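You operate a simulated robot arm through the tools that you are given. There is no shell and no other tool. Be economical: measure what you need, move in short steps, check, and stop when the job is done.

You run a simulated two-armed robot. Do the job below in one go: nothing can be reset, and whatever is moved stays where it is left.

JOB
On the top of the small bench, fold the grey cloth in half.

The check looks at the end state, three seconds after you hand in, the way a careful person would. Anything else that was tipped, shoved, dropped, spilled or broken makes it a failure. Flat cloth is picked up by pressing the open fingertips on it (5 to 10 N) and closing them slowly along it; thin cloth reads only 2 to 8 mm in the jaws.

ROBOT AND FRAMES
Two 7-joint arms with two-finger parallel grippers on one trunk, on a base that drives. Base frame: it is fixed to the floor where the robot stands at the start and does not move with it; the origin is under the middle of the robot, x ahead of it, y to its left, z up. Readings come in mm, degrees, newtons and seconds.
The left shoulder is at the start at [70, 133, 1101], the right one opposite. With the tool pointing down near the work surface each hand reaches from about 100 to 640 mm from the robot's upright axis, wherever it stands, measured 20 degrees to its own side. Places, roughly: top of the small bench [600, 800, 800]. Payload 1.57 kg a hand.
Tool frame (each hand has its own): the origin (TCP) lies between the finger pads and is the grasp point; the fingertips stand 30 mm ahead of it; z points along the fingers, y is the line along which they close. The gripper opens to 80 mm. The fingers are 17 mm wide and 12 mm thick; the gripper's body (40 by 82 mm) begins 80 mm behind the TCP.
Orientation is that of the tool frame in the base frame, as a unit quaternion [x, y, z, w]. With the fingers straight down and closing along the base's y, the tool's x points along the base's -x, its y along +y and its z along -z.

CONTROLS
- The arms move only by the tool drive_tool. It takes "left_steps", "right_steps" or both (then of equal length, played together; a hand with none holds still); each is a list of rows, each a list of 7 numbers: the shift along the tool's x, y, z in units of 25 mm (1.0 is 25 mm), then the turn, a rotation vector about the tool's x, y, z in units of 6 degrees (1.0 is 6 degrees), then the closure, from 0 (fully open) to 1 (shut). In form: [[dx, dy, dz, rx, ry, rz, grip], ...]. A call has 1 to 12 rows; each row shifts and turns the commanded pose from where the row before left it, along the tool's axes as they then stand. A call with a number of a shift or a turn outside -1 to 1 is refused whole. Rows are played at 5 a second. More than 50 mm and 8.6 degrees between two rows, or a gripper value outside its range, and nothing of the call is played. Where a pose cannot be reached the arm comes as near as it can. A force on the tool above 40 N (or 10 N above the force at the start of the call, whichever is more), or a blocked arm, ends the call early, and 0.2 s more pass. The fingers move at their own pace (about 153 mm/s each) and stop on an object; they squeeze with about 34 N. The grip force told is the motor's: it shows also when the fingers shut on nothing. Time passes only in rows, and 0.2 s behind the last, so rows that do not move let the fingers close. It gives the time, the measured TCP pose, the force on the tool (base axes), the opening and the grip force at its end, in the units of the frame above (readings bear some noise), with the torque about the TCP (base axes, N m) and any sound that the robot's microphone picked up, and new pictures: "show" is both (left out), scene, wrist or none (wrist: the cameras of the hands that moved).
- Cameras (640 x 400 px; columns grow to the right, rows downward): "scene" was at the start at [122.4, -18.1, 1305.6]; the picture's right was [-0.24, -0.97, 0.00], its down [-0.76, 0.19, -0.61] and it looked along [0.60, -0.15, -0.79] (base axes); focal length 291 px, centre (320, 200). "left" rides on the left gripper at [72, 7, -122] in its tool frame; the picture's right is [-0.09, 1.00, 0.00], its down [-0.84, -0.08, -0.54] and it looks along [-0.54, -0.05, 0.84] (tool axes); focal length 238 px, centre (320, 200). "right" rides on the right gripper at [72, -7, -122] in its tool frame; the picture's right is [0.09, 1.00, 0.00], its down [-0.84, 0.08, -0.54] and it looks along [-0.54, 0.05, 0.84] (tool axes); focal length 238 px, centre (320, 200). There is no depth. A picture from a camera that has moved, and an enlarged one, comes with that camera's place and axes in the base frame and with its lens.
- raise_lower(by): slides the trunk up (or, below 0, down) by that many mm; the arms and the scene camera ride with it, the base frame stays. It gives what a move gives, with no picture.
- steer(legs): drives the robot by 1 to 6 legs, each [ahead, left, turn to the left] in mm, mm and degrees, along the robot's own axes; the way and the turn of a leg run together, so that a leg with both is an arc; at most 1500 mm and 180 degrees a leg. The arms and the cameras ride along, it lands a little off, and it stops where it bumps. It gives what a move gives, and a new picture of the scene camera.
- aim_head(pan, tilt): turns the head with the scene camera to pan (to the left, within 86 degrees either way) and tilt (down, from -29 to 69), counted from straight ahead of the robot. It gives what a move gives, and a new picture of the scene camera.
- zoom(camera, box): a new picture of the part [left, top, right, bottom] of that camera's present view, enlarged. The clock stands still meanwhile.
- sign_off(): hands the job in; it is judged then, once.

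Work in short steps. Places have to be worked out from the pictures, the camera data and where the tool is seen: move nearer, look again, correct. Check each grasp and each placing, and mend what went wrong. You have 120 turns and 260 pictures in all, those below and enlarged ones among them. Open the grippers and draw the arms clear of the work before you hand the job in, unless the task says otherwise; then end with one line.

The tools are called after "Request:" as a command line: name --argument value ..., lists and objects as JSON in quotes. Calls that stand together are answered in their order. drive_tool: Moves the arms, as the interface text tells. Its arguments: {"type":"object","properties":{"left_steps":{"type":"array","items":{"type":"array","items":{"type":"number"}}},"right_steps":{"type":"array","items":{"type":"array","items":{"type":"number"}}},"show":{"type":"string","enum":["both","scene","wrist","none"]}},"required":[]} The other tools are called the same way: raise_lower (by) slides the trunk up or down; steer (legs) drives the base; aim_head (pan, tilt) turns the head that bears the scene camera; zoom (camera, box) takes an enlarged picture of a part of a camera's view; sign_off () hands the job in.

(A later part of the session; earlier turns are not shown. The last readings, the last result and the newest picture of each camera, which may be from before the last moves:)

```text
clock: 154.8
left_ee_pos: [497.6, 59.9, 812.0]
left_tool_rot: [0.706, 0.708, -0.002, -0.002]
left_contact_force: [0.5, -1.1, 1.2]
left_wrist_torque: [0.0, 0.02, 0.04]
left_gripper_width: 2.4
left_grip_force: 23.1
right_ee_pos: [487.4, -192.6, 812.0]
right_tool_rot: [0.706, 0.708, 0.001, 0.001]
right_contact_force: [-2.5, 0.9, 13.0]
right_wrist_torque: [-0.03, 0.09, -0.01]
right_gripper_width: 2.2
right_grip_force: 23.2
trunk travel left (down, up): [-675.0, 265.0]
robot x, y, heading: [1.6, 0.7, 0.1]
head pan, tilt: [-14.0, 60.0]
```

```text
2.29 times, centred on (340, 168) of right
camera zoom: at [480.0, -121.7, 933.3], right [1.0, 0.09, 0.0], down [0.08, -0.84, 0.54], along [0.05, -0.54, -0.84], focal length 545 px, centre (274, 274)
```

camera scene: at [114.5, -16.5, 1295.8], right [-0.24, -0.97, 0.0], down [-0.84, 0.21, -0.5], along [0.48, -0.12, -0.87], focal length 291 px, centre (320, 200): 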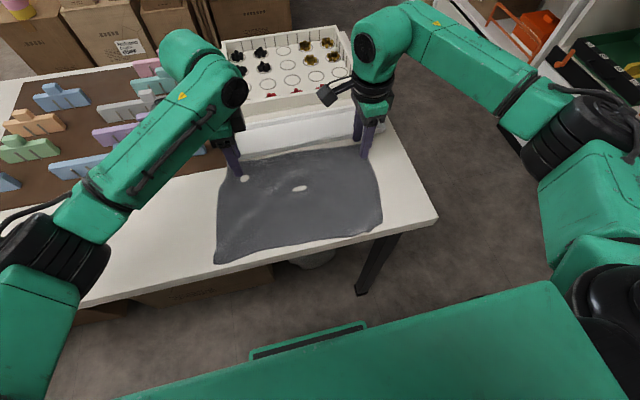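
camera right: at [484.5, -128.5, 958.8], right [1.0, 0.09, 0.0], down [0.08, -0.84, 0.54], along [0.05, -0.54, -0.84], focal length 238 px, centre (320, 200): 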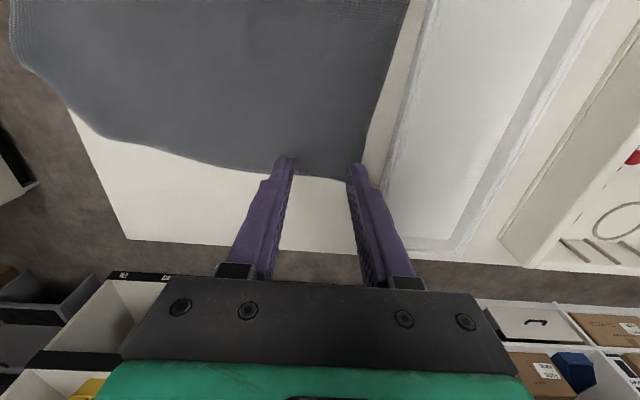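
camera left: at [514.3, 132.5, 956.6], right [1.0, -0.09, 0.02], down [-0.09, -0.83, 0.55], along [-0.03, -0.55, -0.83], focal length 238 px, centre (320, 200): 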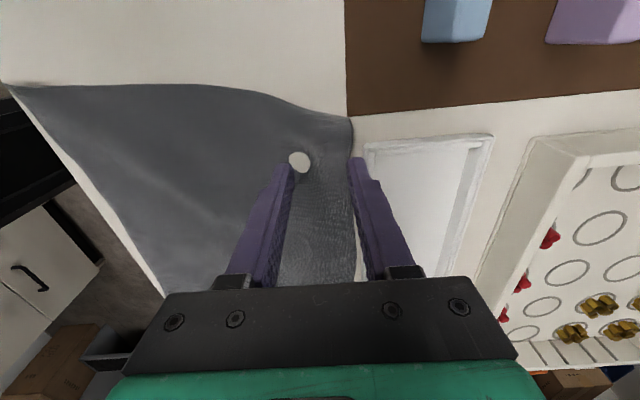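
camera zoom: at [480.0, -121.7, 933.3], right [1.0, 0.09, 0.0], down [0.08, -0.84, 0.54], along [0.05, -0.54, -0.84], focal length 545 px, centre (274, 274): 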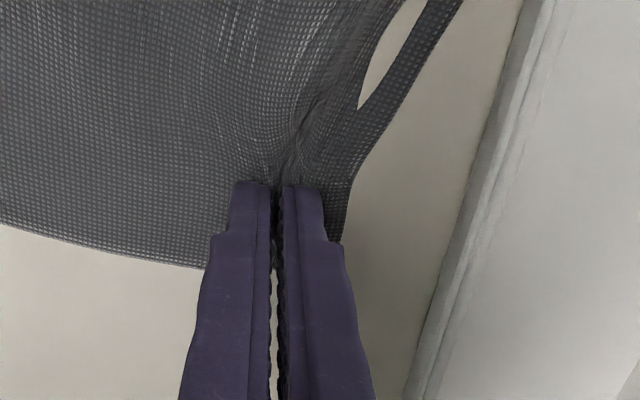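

Both caught (2.4 and 2.2 mm). Lift in an arc and come over the crease line (~x 430).

Request:
drive_tool --left_steps '[[0, -0.1, -0.5, 0, 0, 0, 1], [0, -0.2, -0.7, 0, 0, 0, 1], [0.1, -0.5, -0.8, 0, 0, 0, 1], [0.2, -0.7, -0.6, 0, 0, 0, 1], [0.3, -0.7, 0, 0, 0, 0, 1], [0.3, -0.7, 0, 0, 0, 0, 1], [0, 0, 0, 0, 0, 0, 1]]' --right_steps '[[0, -0.1, -0.5, 0, 0, 0, 1], [0, -0.2, -0.7, 0, 0, 0, 1], [0.1, -0.5, -0.8, 0, 0, 0, 1], [0.2, -0.7, -0.6, 0, 0, 0, 1], [0.3, -0.7, 0, 0, 0, 0, 1], [0.3, -0.7, 0, 0, 0, 0, 1], [0, 0, 0, 0, 0, 0, 1]]' --show "both"

Request:
zoom --camera "scene" --box '[190, 110, 430, 290]'

```text
clock: 156.3
left_ee_pos: [427.6, 80.7, 876.5]
left_tool_rot: [0.706, 0.708, -0.002, -0.002]
left_contact_force: [0.1, -0.1, -0.5]
left_wrist_torque: [0.0, -0.03, 0.02]
left_gripper_width: 2.1
left_grip_force: 24.3
right_ee_pos: [418.9, -170.7, 875.5]
right_tool_rot: [0.706, 0.708, 0.001, -0.001]
right_contact_force: [0.2, -0.5, 0.2]
right_wrist_torque: [0.0, 0.03, 0.03]
right_gripper_width: 2.3
right_grip_force: 24.1
trunk travel left (down, up): [-675.0, 265.0]
robot x, y, heading: [-0.4, 0.9, 0.0]
head pan, tilt: [-14.0, 60.0]
camera scene: at [115.0, -16.8, 1295.7], right [-0.24, -0.97, 0.0], down [-0.84, 0.21, -0.5], along [0.48, -0.12, -0.87], focal length 291 px, centre (320, 200)
camera right: at [410.5, -99.6, 996.6], right [1.0, 0.09, 0.0], down [0.08, -0.84, 0.54], along [0.05, -0.54, -0.84], focal length 238 px, centre (320, 200)
camera left: at [435.0, 152.6, 998.6], right [1.0, -0.09, -0.01], down [-0.07, -0.84, 0.54], along [-0.05, -0.54, -0.84], focal length 238 px, centre (320, 200)
```

scene: 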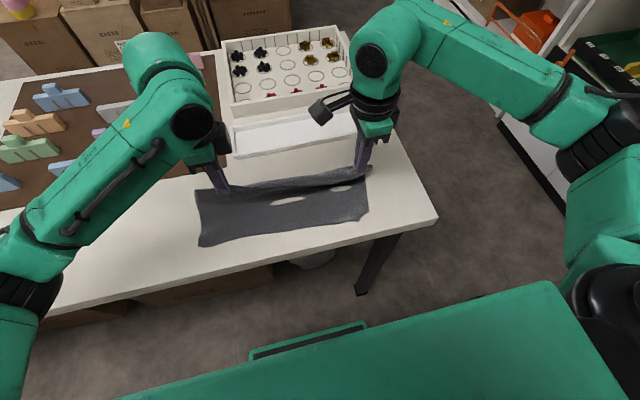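
right: 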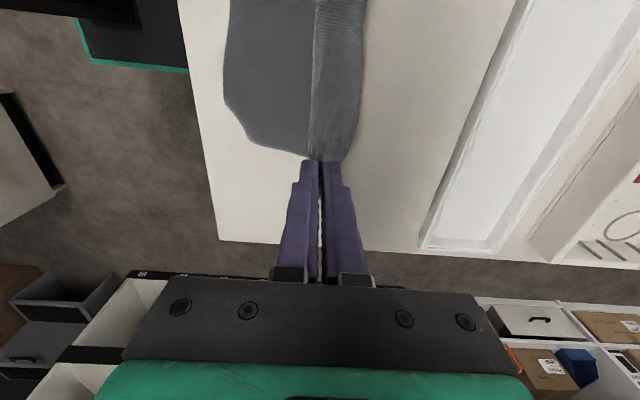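
left: 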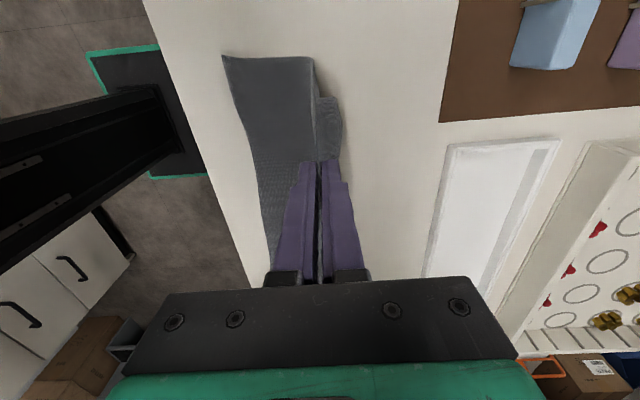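

```text
2.22 times, centred on (310, 200) of scene
camera zoom: at [115.0, -16.8, 1295.7], right [-0.24, -0.97, 0.0], down [-0.84, 0.21, -0.5], along [0.48, -0.12, -0.87], focal length 647 px, centre (342, 200)
```

zoom: 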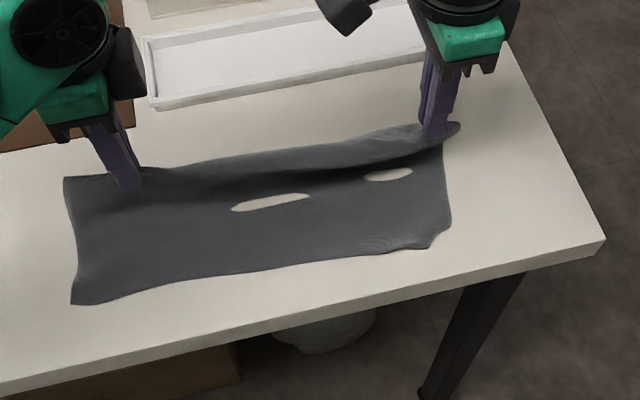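

The fold is forming beautifully; the lower half slid slightly: NL≈[354,151], NR≈[333,-150]. To match corners I shift both hands ~46 mm left while going over (left → [395,128], right → [353,-125]) and lower.

Request:
drive_tool --left_steps '[[0.35, -0.1, 0, 0, 0, 0, 1], [0.35, -0.1, 0, 0, 0, 0, 1], [0.35, -0.2, 0.1, 0, 0, 0, 1], [0.35, -0.2, 0.2, 0, 0, 0, 1], [0.28, -0.2, 0.4, 0, 0, 0, 1], [0.2, -0.2, 0.5, 0, 0, 0, 1], [0, -0.2, 0.5, 0, 0, 0, 1], [0, -0.1, 0.4, 0, 0, 0, 1], [0, 0, 0, 0, 0, 0, 1]]' --right_steps '[[0.35, -0.3, 0, 0, 0, 0, 1], [0.35, -0.3, 0, 0, 0, 0, 1], [0.35, -0.4, 0.1, 0, 0, 0, 1], [0.35, -0.4, 0.2, 0, 0, 0, 1], [0.28, -0.4, 0.4, 0, 0, 0, 1], [0.16, -0.4, 0.5, 0, 0, 0, 1], [0, -0.3, 0.5, 0, 0, 0, 1], [0, -0.1, 0.4, 0, 0, 0, 1], [0, 0, 0, 0, 0, 0, 1]]' --show "scene"

Request:
zoom --camera "scene" --box '[170, 130, 410, 310]'

```text
clock: 158.3
left_ee_pos: [394.6, 129.5, 824.9]
left_tool_rot: [0.706, 0.709, -0.002, -0.001]
left_contact_force: [-1.0, -0.3, 0.5]
left_wrist_torque: [-0.02, 0.02, -0.01]
left_gripper_width: 2.4
left_grip_force: 24.1
right_ee_pos: [352.3, -122.9, 822.7]
right_tool_rot: [0.707, 0.708, 0.0, 0.0]
right_contact_force: [-1.0, -0.2, 0.6]
right_wrist_torque: [0.03, -0.03, -0.01]
right_gripper_width: 2.1
right_grip_force: 24.3
trunk travel left (down, up): [-675.0, 265.0]
robot x, y, heading: [4.0, -0.5, -0.2]
head pan, tilt: [-14.0, 60.0]
camera scene: at [114.2, -16.4, 1295.8], right [-0.24, -0.97, 0.0], down [-0.84, 0.21, -0.5], along [0.49, -0.12, -0.87], focal length 291 px, centre (320, 200)
```

scene: 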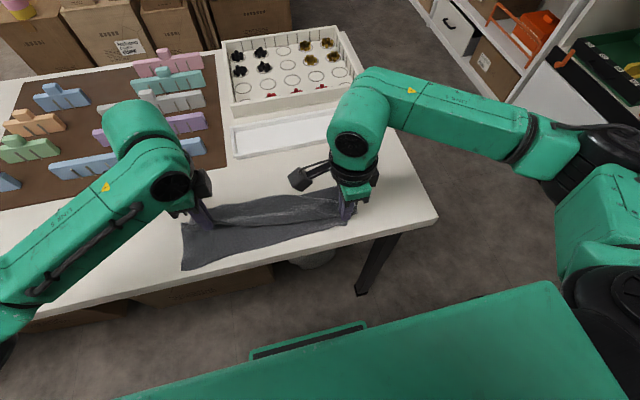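

```text
2.22 times, centred on (290, 220) of scene
camera zoom: at [114.2, -16.4, 1295.8], right [-0.24, -0.97, 0.0], down [-0.84, 0.21, -0.5], along [0.49, -0.12, -0.87], focal length 647 px, centre (387, 156)
```

zoom: 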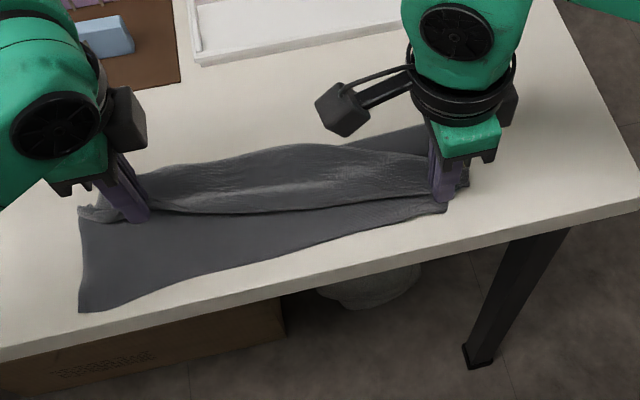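

The fold is over. The left flap is tucked under its grip and the top sits ~28 mm right of the bottom. I first re-lay the left flap: lift a bit, overshoot toward the robot, and come back while lowering.

Request:
drive_tool --left_steps '[[0.1, 0, -0.8, 0, 0, 0, 1], [0.2, -0.6, -0.6, 0, 0, 0, 1], [0.2, -0.7, 0, 0, 0, 0, 1], [0.2, -0.6, 0.1, 0, 0, 0, 1], [0, -0.3, 0.3, 0, 0, 0, 1], [0, 0.1, 0.4, 0, 0, 0, 1], [0, 0.3, 0.3, 0, 0, 0, 1], [0, 0.3, 0.3, 0, 0, 0, 1], [0, 0.1, 0, 0, 0, 0, 1]]' --show "both"

Request:
zoom --camera "scene" --box '[170, 130, 410, 310]'

```text
clock: 160.3
left_ee_pos: [358.6, 146.5, 826.2]
left_tool_rot: [0.706, 0.708, -0.003, -0.002]
left_contact_force: [-0.2, -9.9, 0.0]
left_wrist_torque: [-0.3, 0.01, 0.0]
left_gripper_width: 2.5
left_grip_force: 23.4
right_ee_pos: [351.5, -125.1, 821.3]
right_tool_rot: [0.707, 0.707, 0.0, 0.0]
right_contact_force: [0.8, 9.4, 1.9]
right_wrist_torque: [0.31, 0.0, 0.02]
right_gripper_width: 2.2
right_grip_force: 24.3
trunk travel left (down, up): [-675.0, 265.0]
robot x, y, heading: [-1.1, -2.3, -0.2]
head pan, tilt: [-14.0, 60.0]
camera scene: at [114.2, -16.2, 1295.8], right [-0.24, -0.97, 0.0], down [-0.84, 0.21, -0.5], along [0.49, -0.12, -0.87], focal length 291 px, centre (320, 200)
camera left: at [367.4, 217.6, 947.0], right [1.0, -0.09, -0.01], down [-0.07, -0.84, 0.54], along [-0.05, -0.54, -0.84], focal length 238 px, centre (320, 200)
```

scene: 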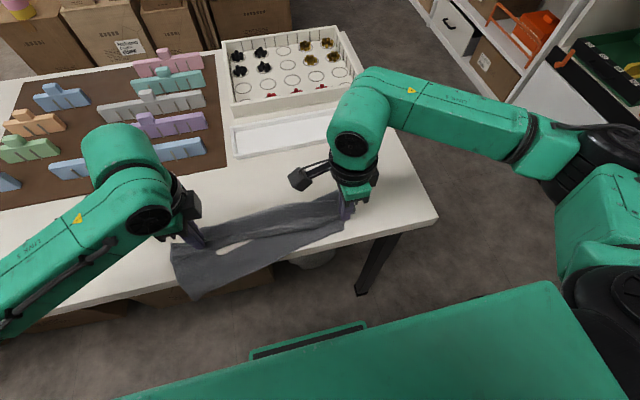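
left: 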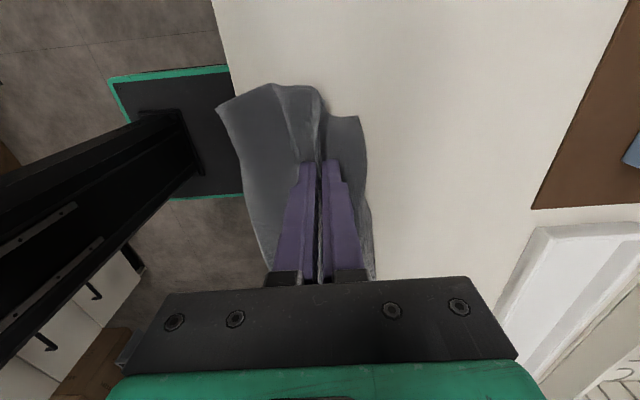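

```text
2.22 times, centred on (290, 220) of scene
camera zoom: at [114.2, -16.2, 1295.8], right [-0.24, -0.97, 0.0], down [-0.84, 0.21, -0.5], along [0.49, -0.12, -0.87], focal length 647 px, centre (387, 156)
```

zoom: 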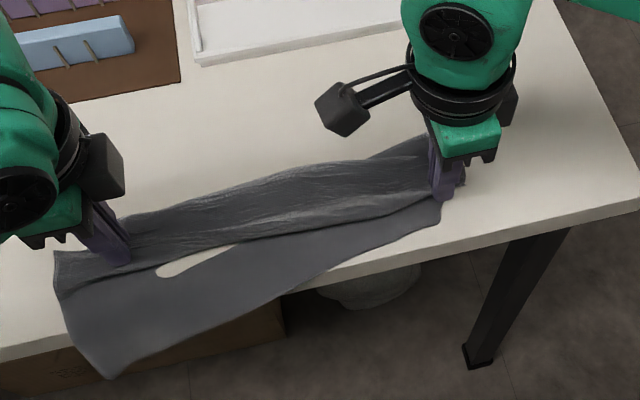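

That dragged the left end over the table's front edge. I reverse: lift and swing both hands forward again to reopen the fold and pull the cloth taut and square (left → [485,130], right → [505,-125], low).

Request:
drive_tool --left_steps '[[0, 0.1, -0.8, 0, 0, 0, 1], [0, 0.3, -0.8, 0, 0, 0, 1], [0, 0.6, -0.7, 0, 0, 0, 1], [-0.1, 0.7, 0, 0, 0, 0, 1], [-0.1, 0.7, 0, 0, 0, 0, 1], [-0.1, 0.7, 0, 0, 0, 0, 1], [-0.1, 0.7, 0.4, 0, 0, 0, 1], [-0.1, 0.6, 0.6, 0, 0, 0, 1], [-0.1, 0.4, 0.6, 0, 0, 0, 1], [0, 0.2, 0.3, 0, 0, 0, 1], [0, 0, 0, 0, 0, 0, 1]]' --right_steps '[[0, 0.1, -0.8, 0, 0, 0, 1], [0, 0.3, -0.8, 0, 0, 0, 1], [0, 0.7, -0.7, 0, 0, 0, 1], [0, 0.8, 0, 0, 0, 0, 1], [0, 0.8, 0, 0, 0, 0, 1], [0, 0.8, 0, 0, 0, 0, 1], [0, 0.8, 0.4, 0, 0, 0, 1], [0, 0.8, 0.6, 0, 0, 0, 1], [0, 0.6, 0.6, 0, 0, 0, 1], [0, 0.4, 0.3, 0, 0, 0, 1], [0, 0, 0, 0, 0, 0, 1]]' --show "scene"

Request:
zoom --camera "scene" --box '[170, 110, 410, 290]'

```text
clock: 162.8
left_ee_pos: [484.4, 132.0, 834.4]
left_tool_rot: [0.705, 0.709, -0.002, -0.002]
left_contact_force: [0.0, 0.0, -0.7]
left_wrist_torque: [0.01, -0.01, -0.01]
left_gripper_width: 2.3
left_grip_force: 23.8
right_ee_pos: [504.1, -123.8, 832.4]
right_tool_rot: [0.706, 0.708, 0.001, 0.001]
right_contact_force: [0.2, 0.5, 0.1]
right_wrist_torque: [0.0, 0.01, -0.02]
right_gripper_width: 2.0
right_grip_force: 23.8
trunk travel left (down, up): [-675.0, 265.0]
robot x, y, heading: [-0.5, -1.5, -0.1]
head pan, tilt: [-14.0, 60.0]
camera scene: at [114.2, -16.4, 1295.8], right [-0.24, -0.97, 0.0], down [-0.84, 0.21, -0.5], along [0.48, -0.12, -0.87], focal length 291 px, centre (320, 200)
```

scene: 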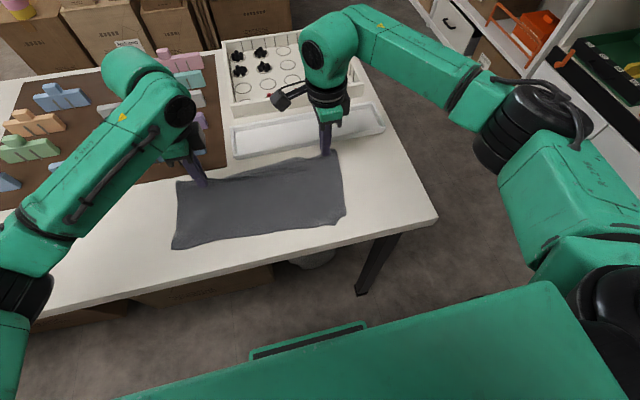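

```text
2.22 times, centred on (290, 200) of scene
camera zoom: at [114.2, -16.4, 1295.8], right [-0.24, -0.97, 0.0], down [-0.84, 0.21, -0.5], along [0.48, -0.12, -0.87], focal length 647 px, centre (387, 200)
```

zoom: 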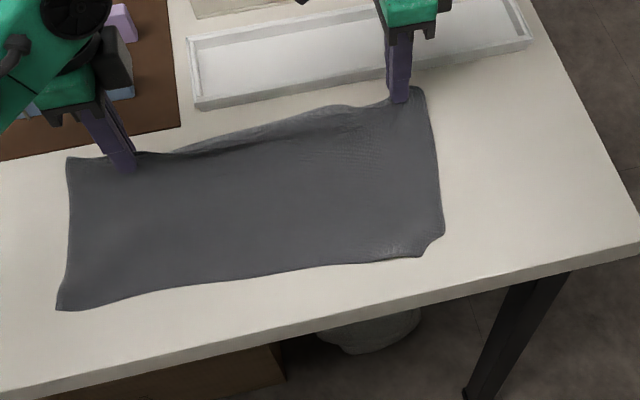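

The cloth is taut and well placed, but the far-edge flaps (esp. ~45 mm at left) trail tucked under. To lay them outward: lift ~55 mm, then come down while moving 40 mm toward the robot so the flaps land pointing to the far side; then release.

Request:
drive_tool --left_steps '[[0, -0.1, -0.8, 0, 0, 0, 1], [0, -0.1, -0.8, 0, 0, 0, 1], [0, 0, -0.5, 0, 0, 0, 1], [0, 0.3, 0, 0, 0, 0, 1], [0, -0.2, 0.3, 0, 0, 0, 1], [0, -0.4, 0.5, 0, 0, 0, 1], [0, -0.5, 0.5, 0, 0, 0, 1], [0, -0.5, 0.5, 0, 0, 0, 1], [0, -0.4, 0.5, 0, 0, 0, 1], [0, 0, 0.2, 0, 0, 0, 1], [0, 0, 0, 0, 0, 0, 1]]' --right_steps '[[0, -0.1, -0.8, 0, 0, 0, 1], [0, -0.1, -0.8, 0, 0, 0, 1], [0, 0, -0.5, 0, 0, 0, 1], [0, 0.3, 0, 0, 0, 0, 1], [0, -0.2, 0.3, 0, 0, 0, 1], [0, -0.4, 0.5, 0, 0, 0, 1], [0, -0.5, 0.5, 0, 0, 0, 1], [0, -0.5, 0.5, 0, 0, 0, 1], [0, -0.4, 0.5, 0, 0, 0, 1], [0, 0, 0.2, 0, 0, 0, 1], [0, 0, 0, 0, 0, 0, 1]]' --show "both"

Request:
zoom --camera "scene" --box '[170, 110, 410, 290]'

```text
clock: 165.2
left_ee_pos: [435.8, 131.4, 826.7]
left_tool_rot: [0.706, 0.708, -0.001, -0.001]
left_contact_force: [-0.2, -1.0, -0.2]
left_wrist_torque: [-0.01, 0.0, 0.02]
left_gripper_width: 2.6
left_grip_force: 23.7
right_ee_pos: [457.1, -123.5, 823.8]
right_tool_rot: [0.706, 0.708, 0.002, 0.001]
right_contact_force: [-0.4, -1.3, 17.9]
right_wrist_torque: [-0.17, -0.01, 0.03]
right_gripper_width: 2.3
right_grip_force: 23.7
trunk travel left (down, up): [-675.0, 265.0]
robot x, y, heading: [1.1, -1.4, -0.0]
head pan, tilt: [-14.0, 60.0]
camera scene: at [111.9, -15.8, 1296.3], right [-0.24, -0.97, 0.0], down [-0.84, 0.21, -0.5], along [0.49, -0.12, -0.86], focal length 291 px, centre (320, 200)
camera right: at [447.5, -52.2, 945.9], right [1.0, 0.09, 0.0], down [0.08, -0.84, 0.54], along [0.06, -0.54, -0.84], focal length 238 px, centre (320, 200)
camera left: at [443.0, 203.0, 947.4], right [1.0, -0.09, 0.0], down [-0.07, -0.84, 0.54], along [-0.05, -0.54, -0.84], focal length 238 px, centre (320, 200)
```

scene: 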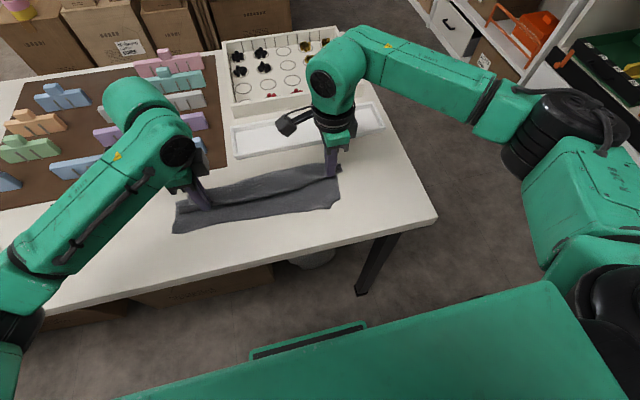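
right: 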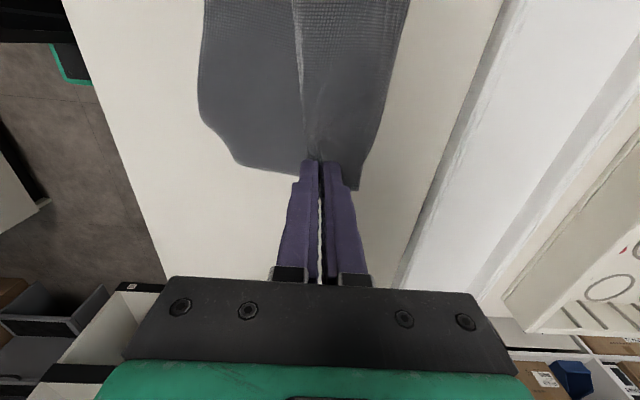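
left: 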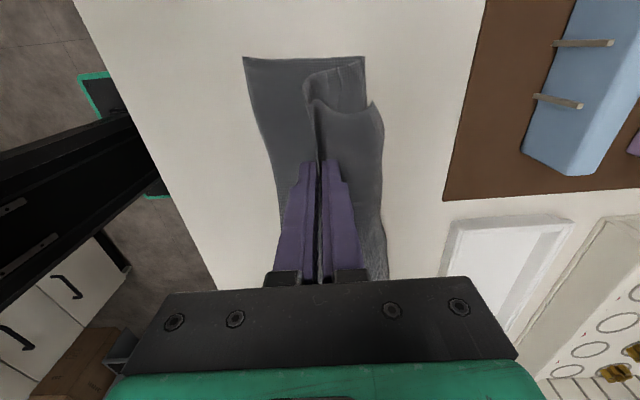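

```text
2.22 times, centred on (290, 200) of scene
camera zoom: at [111.9, -15.8, 1296.3], right [-0.24, -0.97, 0.0], down [-0.84, 0.21, -0.5], along [0.49, -0.12, -0.86], focal length 647 px, centre (387, 200)
```

zoom: 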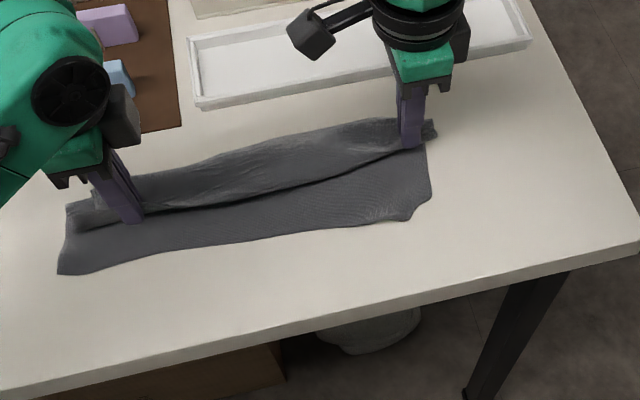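

Reading the left view: the flap now does lie outward on top, with the main cloth's slack Z-folded beneath. I release both here, lift off, then pull the exposed near strip toward the robot to draw out the slack.

Request:
drive_tool --left_steps '[[0, 0, 0.15, 0, 0, 0, 1], [0, 0, 0, 0, 0, 0, 0.85], [0, 0, 0, 0, 0, 0, 0.7], [0, 0, -0.2, 0, 0, 0, 0.6], [0, 0, -0.6, 0, 0, 0, 0.6], [0.2, -0.3, -0.8, 0, 0, 0, 0.8], [0.4, -0.3, 0, 0, 0, 0, 1], [0.4, -0.3, 0, 0, 0, 0, 1]]' --right_steps '[[0, 0, 0, 0, 0, 0, 1], [0, 0, 0, 0, 0, 0, 0.85], [0, 0, 0, 0, 0, 0, 0.7], [0, 0, -0.2, 0, 0, 0, 0.6], [0, 0, -0.6, 0, 0, 0, 0.6], [0.4, -0.7, -0.8, 0, 0, 0, 0.8], [0.5, -0.7, 0, 0, 0, 0, 1], [0.5, -0.7, 0, 0, 0, 0, 1]]' --show "both"

Request:
zoom --camera "scene" --box '[170, 110, 410, 290]'

```text
clock: 166.9
left_ee_pos: [413.8, 156.2, 861.1]
left_tool_rot: [0.706, 0.708, -0.003, -0.001]
left_contact_force: [0.2, -0.3, 0.4]
left_wrist_torque: [-0.02, -0.05, 0.01]
left_gripper_width: 0.1
left_grip_force: 20.9
right_ee_pos: [403.3, -88.6, 862.2]
right_tool_rot: [0.707, 0.708, 0.001, 0.0]
right_contact_force: [-0.4, 0.8, -0.3]
right_wrist_torque: [-0.02, -0.06, -0.01]
right_gripper_width: 0.0
right_grip_force: 20.9
trunk travel left (down, up): [-675.0, 265.0]
robot x, y, heading: [-0.2, -0.7, -0.1]
head pan, tilt: [-14.0, 60.0]
camera scene: at [113.7, -15.5, 1295.9], right [-0.24, -0.97, 0.0], down [-0.84, 0.21, -0.5], along [0.49, -0.12, -0.87], focal length 291 px, centre (320, 200)
camera right: at [395.0, -17.8, 984.6], right [1.0, 0.09, 0.0], down [0.08, -0.84, 0.54], along [0.05, -0.54, -0.84], focal length 238 px, centre (320, 200)
camera left: at [422.0, 228.2, 982.5], right [1.0, -0.09, -0.01], down [-0.07, -0.84, 0.54], along [-0.05, -0.54, -0.84], focal length 238 px, centre (320, 200)
```

scene: 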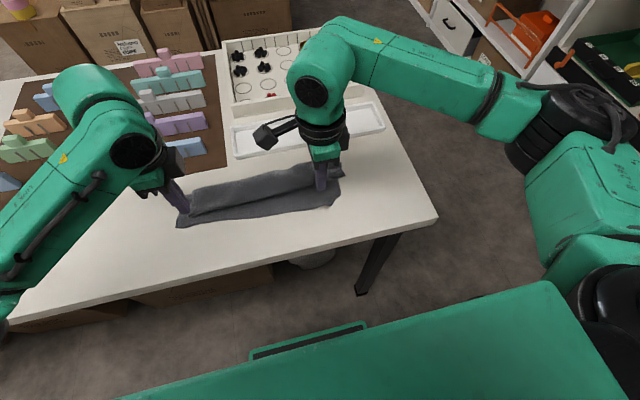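
right: 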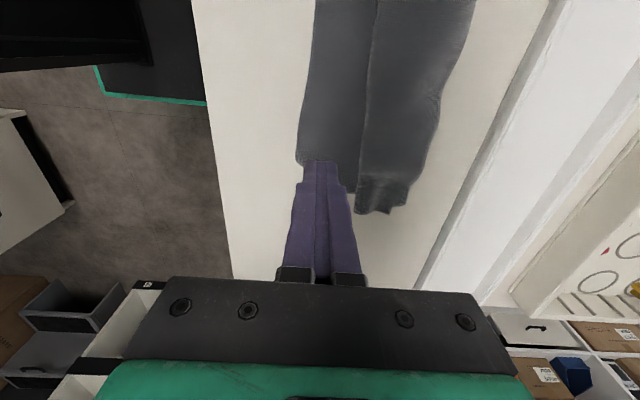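
left: 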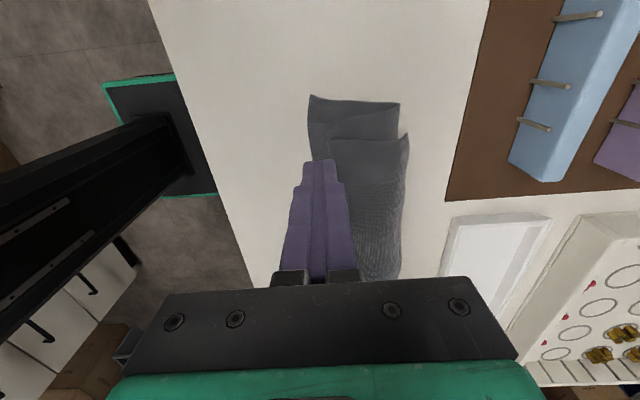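

```text
2.22 times, centred on (290, 200) of scene
camera zoom: at [113.7, -15.5, 1295.9], right [-0.24, -0.97, 0.0], down [-0.84, 0.21, -0.5], along [0.49, -0.12, -0.87], focal length 647 px, centre (387, 200)
```

zoom: 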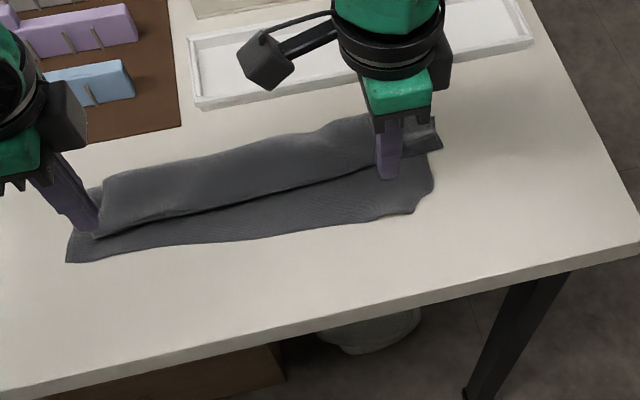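

It is now neatly Z-folded: near strip exposed in front. I press both tips on that strip (left x≈408, right x≈403) and will drag toward the robot.

Request:
drive_tool --left_steps '[[0, -0.24, 0.6, 0, 0, 0, 1], [0, 0, 0.7, 0, 0, 0, 1], [0, 0, 0.5, 0, 0, 0, 1], [0, 0, 0.15, 0, 0, 0, 1], [0, 0, 0.06, 0, 0, 0, 1], [0, 0, 0.03, 0, 0, 0, 1], [0, 0, 0, 0, 0, 0, 1]]' --right_steps '[[0, 0, 0.6, 0, 0, 0, 1], [0, 0, 0.7, 0, 0, 0, 1], [0, 0, 0.5, 0, 0, 0, 1], [0, 0, 0.15, 0, 0, 0, 1], [0, 0, 0.08, 0, 0, 0, 1], [0, 0, 0.04, 0, 0, 0, 1], [0, 0, 0, 0, 0, 0, 1]]' --show "none"

```text
clock: 168.6
left_ee_pos: [406.4, 156.2, 811.5]
left_tool_rot: [0.705, 0.709, 0.0, 0.0]
left_contact_force: [3.1, 1.5, 17.5]
left_wrist_torque: [0.05, -0.14, 0.03]
left_gripper_width: 0.0
left_grip_force: 20.7
right_ee_pos: [404.1, -89.0, 811.4]
right_tool_rot: [0.707, 0.708, 0.002, 0.001]
right_contact_force: [0.7, -0.4, 5.6]
right_wrist_torque: [0.0, -0.02, 0.0]
right_gripper_width: 0.1
right_grip_force: 20.9
trunk travel left (down, up): [-675.0, 265.0]
robot x, y, heading: [0.5, -3.6, -0.1]
head pan, tilt: [-14.0, 60.0]
```

Left 17.5 N, right 5.6 N (add ~1 mm). Drag both ~60 mm toward the robot.

Request:
drive_tool --left_steps '[[0, 0, 0, 0, 0, 0, 1], [0, -0.25, 0, 0, 0, 0, 1], [0, -0.25, 0, 0, 0, 0, 1], [0, -0.25, 0, 0, 0, 0, 1], [0, -0.25, 0, 0, 0, 0, 1], [0, -0.25, 0, 0, 0, 0, 1], [0, -0.25, 0, 0, 0, 0, 1], [0, -0.25, 0, 0, 0, 0, 1], [0, -0.25, 0, 0, 0, 0, 1], [0, -0.25, 0, 0, 0, 0, 1], [0, -0.15, 0, 0, 0, 0, 1]]' --right_steps '[[0, 0, 0.04, 0, 0, 0, 1], [0, -0.25, 0, 0, 0, 0, 1], [0, -0.25, 0, 0, 0, 0, 1], [0, -0.25, 0, 0, 0, 0, 1], [0, -0.25, 0, 0, 0, 0, 1], [0, -0.25, 0, 0, 0, 0, 1], [0, -0.25, 0, 0, 0, 0, 1], [0, -0.25, 0, 0, 0, 0, 1], [0, -0.25, 0, 0, 0, 0, 1], [0, -0.25, 0, 0, 0, 0, 1], [0, -0.15, 0, 0, 0, 0, 1]]' --show "scene"

Request:
zoom --camera "scene" --box '[170, 110, 410, 290]'

```text
clock: 170.9
left_ee_pos: [345.2, 154.9, 810.2]
left_tool_rot: [0.706, 0.709, -0.001, 0.0]
left_contact_force: [5.1, 0.6, 21.2]
left_wrist_torque: [0.0, -0.18, 0.03]
left_gripper_width: 0.0
left_grip_force: 21.5
right_ee_pos: [344.5, -89.6, 811.5]
right_tool_rot: [0.706, 0.708, 0.003, 0.001]
right_contact_force: [6.8, 1.0, 31.7]
right_wrist_torque: [-0.11, -0.08, 0.02]
right_gripper_width: 0.0
right_grip_force: 21.0
trunk travel left (down, up): [-675.0, 265.0]
robot x, y, heading: [-0.9, 1.2, -0.1]
head pan, tilt: [-14.0, 60.0]
camera scene: at [110.6, -16.4, 1296.3], right [-0.24, -0.97, 0.0], down [-0.84, 0.21, -0.5], along [0.49, -0.12, -0.86], focal length 291 px, centre (320, 200)
```

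scene: 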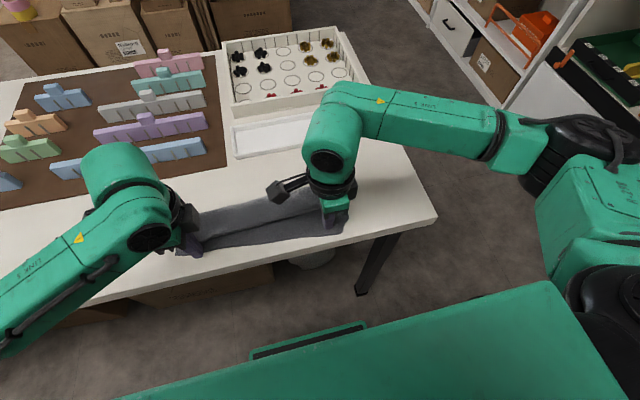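

```text
2.22 times, centred on (290, 200) of scene
camera zoom: at [110.6, -16.4, 1296.3], right [-0.24, -0.97, 0.0], down [-0.84, 0.21, -0.5], along [0.49, -0.12, -0.86], focal length 647 px, centre (387, 200)
```

zoom: 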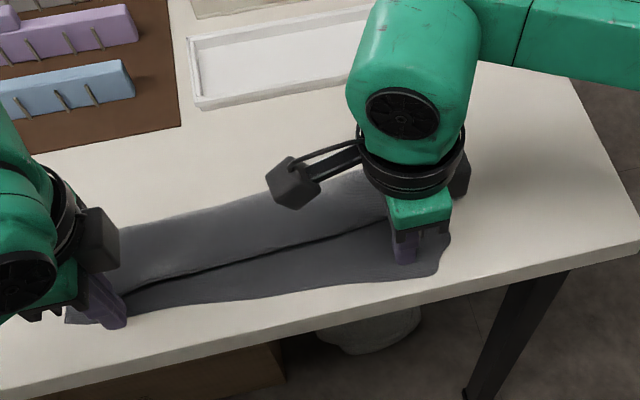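

The whole stack slid together. I lift the hands away and look closely at the layers to find the true far edge on top.

Request:
drive_tool --left_steps '[[0, 0, -0.8, 0, 0, 0, 1], [0, 0.8, -0.9, 0, 0, 0, 1], [0, 0.9, -0.6, 0, 0, 0, 0.6], [0.2, 0.9, 0, 0, 0, 0, 0.6], [0.3, 0.9, 0, 0, 0, 0, 0.6]]' --right_steps '[[0, 0, -0.8, 0, 0, 0, 1], [0, 0.8, -0.9, 0, 0, 0, 1], [-0.2, 0.9, -0.6, 0, 0, 0, 0.6], [-0.4, 0.9, 0, 0, 0, 0, 0.6], [-0.8, 0.9, 0, 0, 0, 0, 0.6]]' --show "both"

Request:
zoom --camera "scene" --box '[170, 140, 390, 290]'

Request:
zoom --camera "left" --box '[140, 60, 400, 260]'

Request:
zoom --camera "right" --box '[120, 0, 380, 200]'

```text
clock: 172.2
left_ee_pos: [436.7, 168.6, 866.0]
left_tool_rot: [0.706, 0.708, -0.002, -0.001]
left_contact_force: [0.3, -0.3, -0.4]
left_wrist_torque: [-0.02, -0.02, 0.0]
left_gripper_width: 32.1
left_grip_force: 0.0
right_ee_pos: [433.4, -125.3, 865.0]
right_tool_rot: [0.706, 0.708, 0.0, 0.0]
right_contact_force: [-0.3, -0.3, 0.1]
right_wrist_torque: [0.01, 0.02, 0.0]
right_gripper_width: 32.1
right_grip_force: 0.0
trunk travel left (down, up): [-675.0, 265.0]
robot x, y, heading: [-3.3, 1.5, -0.2]
head pan, tilt: [-14.0, 60.0]
camera scene: at [115.7, -17.1, 1295.6], right [-0.24, -0.97, 0.0], down [-0.84, 0.21, -0.5], along [0.48, -0.12, -0.87], focal length 291 px, centre (320, 200)
camera right: at [425.2, -55.1, 987.2], right [1.0, 0.1, 0.0], down [0.08, -0.84, 0.54], along [0.05, -0.54, -0.84], focal length 238 px, centre (320, 200)
camera left: at [444.5, 239.2, 988.4], right [1.0, -0.09, -0.01], down [-0.07, -0.84, 0.54], along [-0.06, -0.54, -0.84], focal length 238 px, centre (320, 200)
```

scene: 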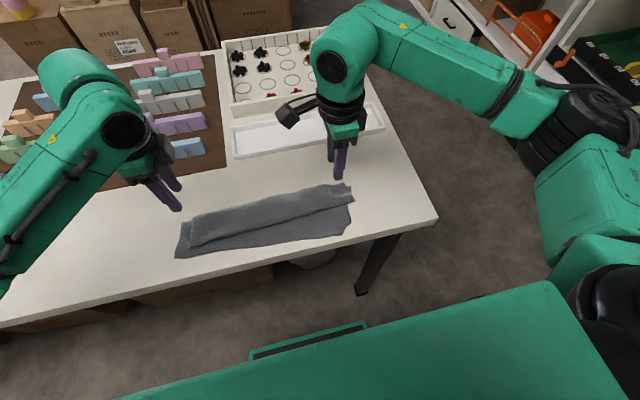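
right: 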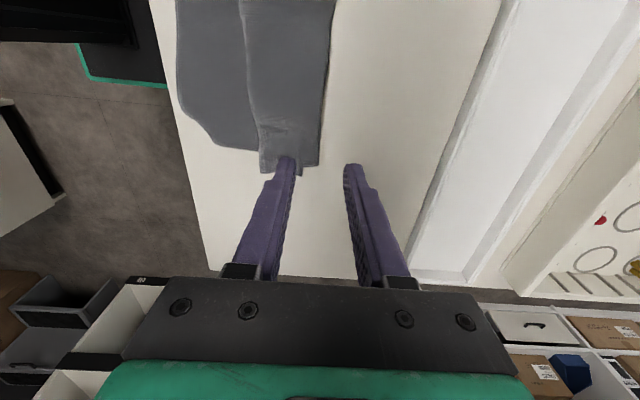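
left: 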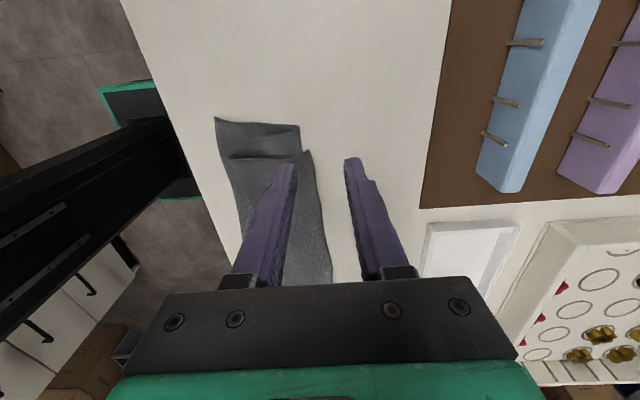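

```text
2.67 times, centred on (280, 215) of scene
camera zoom: at [115.7, -17.1, 1295.6], right [-0.24, -0.97, 0.0], down [-0.84, 0.21, -0.5], along [0.48, -0.12, -0.87], focal length 777 px, centre (427, 160)
```

zoom: 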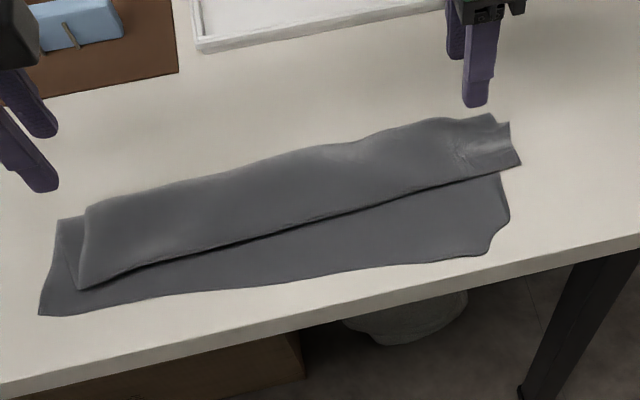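

```text
2.00 times, centred on (270, 160) of left
camera zoom: at [444.5, 239.2, 988.4], right [1.0, -0.09, -0.01], down [-0.07, -0.84, 0.54], along [-0.06, -0.54, -0.84], focal length 477 px, centre (420, 280)
```

zoom: 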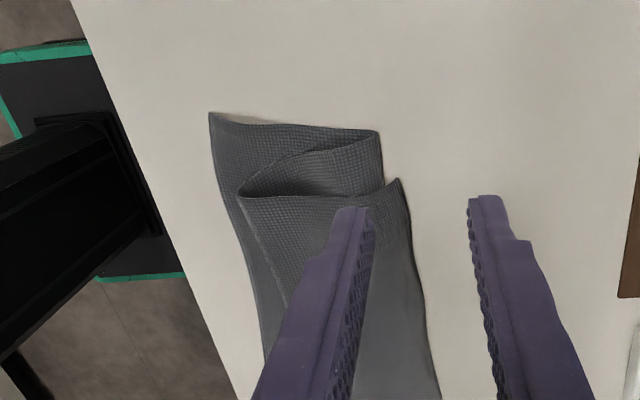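

```text
2.00 times, centred on (250, 100) of right
camera zoom: at [425.2, -55.1, 987.2], right [1.0, 0.1, 0.0], down [0.08, -0.84, 0.54], along [0.05, -0.54, -0.84], focal length 477 px, centre (460, 400)
```

zoom: 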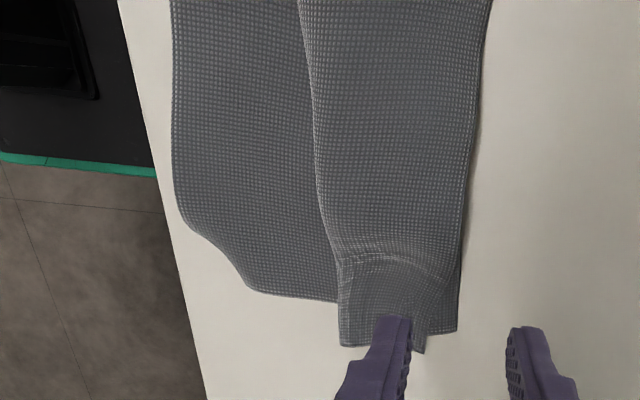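

The left view confirms a Z: only the near edge is a free single layer. New plan: grip the near edge near its ends (inner-side fingers just off the edge), hang the cloth from it so the Z falls open, lay it out, and fold over without regripping. Position and lower.

Request:
drive_tool --left_steps '[[0.1, -0.6, 0, 0, 0, 0, 0.55], [0.15, -0.6, 0, 0, 0, 0, 0.55], [0.15, -0.6, 0, 0, 0, 0, 0.55], [0.15, -0.6, 0, 0, 0, 0, 0.55], [0.15, -0.6, 0, 0, 0, 0, 0.55], [0, 0, 0.8, 0, 0, 0, 0.55], [0, 0, 0.8, 0, 0, 0, 0.55], [0, 0, 0.4, 0, 0, 0, 0.55], [0, 0, 0.12, 0, 0, 0, 0.55], [0, 0, 0.06, 0, 0, 0, 0.55], [0, 0, 0, 0, 0, 0, 0.55]]' --right_steps '[[0.3, -0.7, 0, 0, 0, 0, 0.55], [0.3, -0.75, 0, 0, 0, 0, 0.55], [0.4, -0.75, 0, 0, 0, 0, 0.55], [0.4, -0.8, 0, 0, 0, 0, 0.55], [0.3, -0.8, 0, 0, 0, 0, 0.55], [0, 0, 0.8, 0, 0, 0, 0.55], [0, 0, 0.8, 0, 0, 0, 0.55], [0, 0, 0.4, 0, 0, 0, 0.55], [0, 0, 0.12, 0, 0, 0, 0.55], [0, 0, 0.06, 0, 0, 0, 0.55], [0, 0, 0, 0, 0, 0, 0.55]]' --show "wrist"

```text
clock: 174.6
left_ee_pos: [361.5, 186.9, 812.2]
left_tool_rot: [0.706, 0.708, -0.001, -0.002]
left_contact_force: [0.3, -0.5, 1.0]
left_wrist_torque: [-0.01, -0.05, 0.01]
left_gripper_width: 35.9
left_grip_force: 0.1
right_ee_pos: [336.9, -82.4, 810.8]
right_tool_rot: [0.706, 0.708, 0.0, 0.0]
right_contact_force: [0.1, -0.2, 0.3]
right_wrist_torque: [0.0, 0.01, 0.0]
right_gripper_width: 36.0
right_grip_force: 0.0
trunk travel left (down, up): [-675.0, 265.0]
robot x, y, heading: [-0.7, -1.5, -0.0]
head pan, tilt: [-14.0, 60.0]
camera right: at [329.4, -10.4, 933.9], right [1.0, 0.09, 0.0], down [0.08, -0.84, 0.54], along [0.05, -0.54, -0.84], focal length 238 px, centre (320, 200)
camera left: at [369.2, 257.7, 934.2], right [1.0, -0.09, -0.01], down [-0.07, -0.84, 0.54], along [-0.05, -0.54, -0.84], focal length 238 px, centre (320, 200)
```

right: 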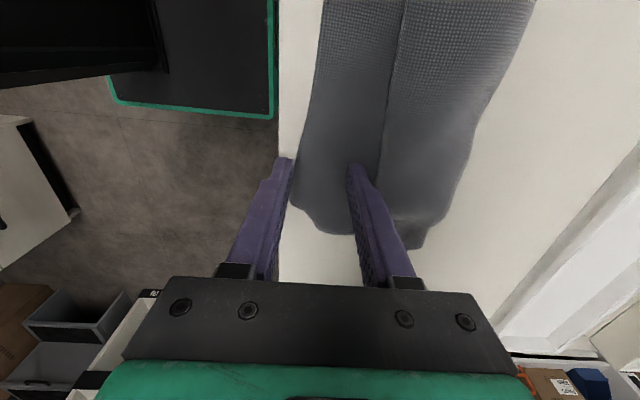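
left: 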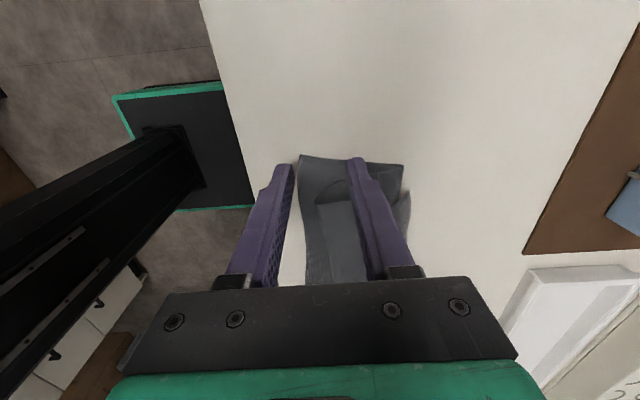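

Both straddle the near edge as planned. Press and close slowly, stopping at ~9 mm, then snap with a small lift.

Request:
drive_tool --left_steps '[[0, 0, 0.05, 0, 0, 0, 0.55], [0, 0, 0.03, 0, 0, 0, 0.55], [0, 0, 0, 0, 0, 0, 0.6], [0, 0, 0, 0, 0, 0, 0.65], [0, 0, 0, 0, 0, 0, 0.7], [0, 0, 0, 0, 0, 0, 0.75], [0, 0, 0, 0, 0, 0, 0.8], [0, 0, 0, 0, 0, 0, 0.85], [0, 0, -0.03, 0, 0, 0, 0.92], [0, 0, -0.03, 0, 0, 0, 1], [0, 0, -0.02, 0, 0, 0, 1], [0, 0, 0, 0, 0, 0, 1]]' --right_steps '[[0, 0, 0.06, 0, 0, 0, 0.55], [0, 0, 0.05, 0, 0, 0, 0.55], [0, 0, 0, 0, 0, 0, 0.6], [0, 0, 0, 0, 0, 0, 0.65], [0, 0, 0, 0, 0, 0, 0.7], [0, 0, 0, 0, 0, 0, 0.75], [0, 0, 0, 0, 0, 0, 0.8], [0, 0, 0, 0, 0, 0, 0.85], [0, 0, -0.03, 0, 0, 0, 0.92], [0, 0, -0.03, 0, 0, 0, 1], [0, 0, -0.02, 0, 0, 0, 1], [0, 0, 0, 0, 0, 0, 1]]' --show "wrist"

```text
clock: 177.2
left_ee_pos: [360.0, 187.5, 813.6]
left_tool_rot: [0.707, 0.707, -0.002, -0.001]
left_contact_force: [0.6, 0.3, -0.9]
left_wrist_torque: [0.0, -0.02, -0.02]
left_gripper_width: 0.0
left_grip_force: 21.0
right_ee_pos: [336.4, -81.3, 811.4]
right_tool_rot: [0.707, 0.708, 0.0, 0.001]
right_contact_force: [-0.9, 1.4, 9.9]
right_wrist_torque: [0.03, 0.03, 0.0]
right_gripper_width: 0.0
right_grip_force: 20.8
trunk travel left (down, up): [-675.0, 265.0]
robot x, y, heading: [-1.1, -1.7, 0.0]
head pan, tilt: [-14.0, 60.0]
camera right: at [328.8, -10.7, 933.2], right [1.0, 0.09, 0.0], down [0.08, -0.84, 0.54], along [0.05, -0.54, -0.84], focal length 238 px, centre (320, 200)
camera left: at [367.6, 257.9, 935.0], right [1.0, -0.09, 0.0], down [-0.07, -0.84, 0.54], along [-0.05, -0.54, -0.84], focal length 238 px, centre (320, 200)
```

right: 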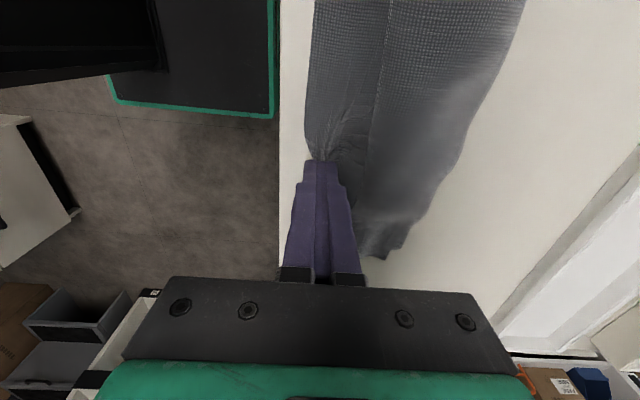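
left: 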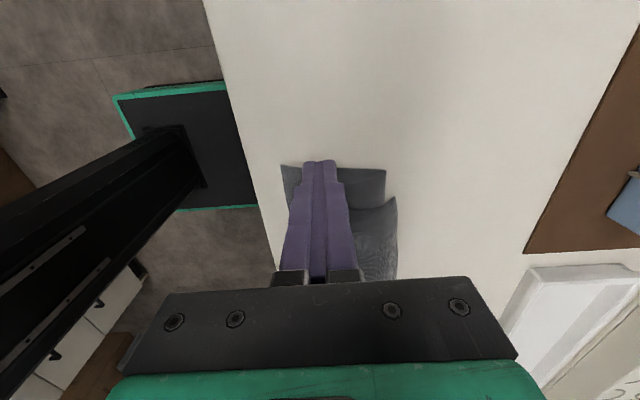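

Missed, but the cloth is now buckled, which makes the second try easier. Repeat with 44 mm opening and a firmer press.

Request:
drive_tool --left_steps '[[0, 0, -0.2, 0, 0, 0, 1], [0, 0.1, 0, 0, 0, 0, 0.45], [0, 0, 0, 0, 0, 0, 0.45], [0, 0, 0.2, 0, 0, 0, 0.45], [0, 0, 0.1, 0, 0, 0, 0.45], [0, 0, 0.02, 0, 0, 0, 0.45], [0, 0, 0, 0, 0, 0, 0.45]]' --right_steps '[[0, 0, -0.2, 0, 0, 0, 1], [0, 0.1, 0, 0, 0, 0, 0.45], [0, 0, 0, 0, 0, 0, 0.45], [0, 0, 0.15, 0, 0, 0, 0.45], [0, 0, 0.07, 0, 0, 0, 0.45], [0, 0, 0.01, 0, 0, 0, 0.45], [0, 0, 0, 0, 0, 0, 0.45]]' --show "none"

Request:
drive_tool --left_steps '[[0, 0, 0, 0, 0, 0, 0.5], [0, 0, 0, 0, 0, 0, 0.55], [0, 0, 0, 0, 0, 0, 0.6], [0, 0, 0, 0, 0, 0, 0.65], [0, 0, 0, 0, 0, 0, 0.7], [0, 0, 0, 0, 0, 0, 0.75], [0, 0, 0, 0, 0, 0, 0.8], [0, 0, 0, 0, 0, 0, 0.85], [0, 0, -0.03, 0, 0, 0, 0.92], [0, 0, -0.04, 0, 0, 0, 1], [0, 0, -0.03, 0, 0, 0, 1], [0, 0, 0, 0, 0, 0, 1]]' --right_steps '[[0, 0, 0, 0, 0, 0, 0.5], [0, 0, 0, 0, 0, 0, 0.55], [0, 0, 0, 0, 0, 0, 0.6], [0, 0, 0, 0, 0, 0, 0.65], [0, 0, 0, 0, 0, 0, 0.7], [0, 0, 0, 0, 0, 0, 0.75], [0, 0, 0, 0, 0, 0, 0.8], [0, 0, 0, 0, 0, 0, 0.85], [0, 0, -0.03, 0, 0, 0, 0.92], [0, 0, -0.04, 0, 0, 0, 1], [0, 0, -0.03, 0, 0, 0, 1], [0, 0, 0, 0, 0, 0, 1]]' --show "none"

```text
clock: 178.8
left_ee_pos: [363.2, 187.3, 810.6]
left_tool_rot: [0.705, 0.709, -0.001, 0.0]
left_contact_force: [-0.2, 1.1, 12.5]
left_wrist_torque: [-0.04, -0.36, 0.06]
left_gripper_width: 43.8
left_grip_force: 0.1
right_ee_pos: [339.4, -82.6, 811.2]
right_tool_rot: [0.706, 0.708, 0.001, 0.0]
right_contact_force: [0.7, -0.7, 1.7]
right_wrist_torque: [0.0, 0.05, 0.01]
right_gripper_width: 43.6
right_grip_force: 0.1
trunk travel left (down, up): [-675.0, 265.0]
robot x, y, heading: [0.6, 0.5, -0.2]
head pan, tilt: [-14.0, 60.0]
```

```text
clock: 181.3
left_ee_pos: [362.7, 186.7, 813.8]
left_tool_rot: [0.706, 0.709, -0.002, -0.003]
left_contact_force: [-0.7, 0.2, 1.2]
left_wrist_torque: [-0.02, -0.01, 0.0]
left_gripper_width: 1.9
left_grip_force: 23.5
right_ee_pos: [339.9, -82.0, 812.6]
right_tool_rot: [0.706, 0.708, 0.001, 0.0]
right_contact_force: [0.3, 0.2, 0.6]
right_wrist_torque: [0.01, 0.03, -0.01]
right_gripper_width: 0.0
right_grip_force: 21.3
trunk travel left (down, up): [-675.0, 265.0]
robot x, y, heading: [-0.1, -5.9, -0.0]
head pan, tilt: [-14.0, 60.0]
```

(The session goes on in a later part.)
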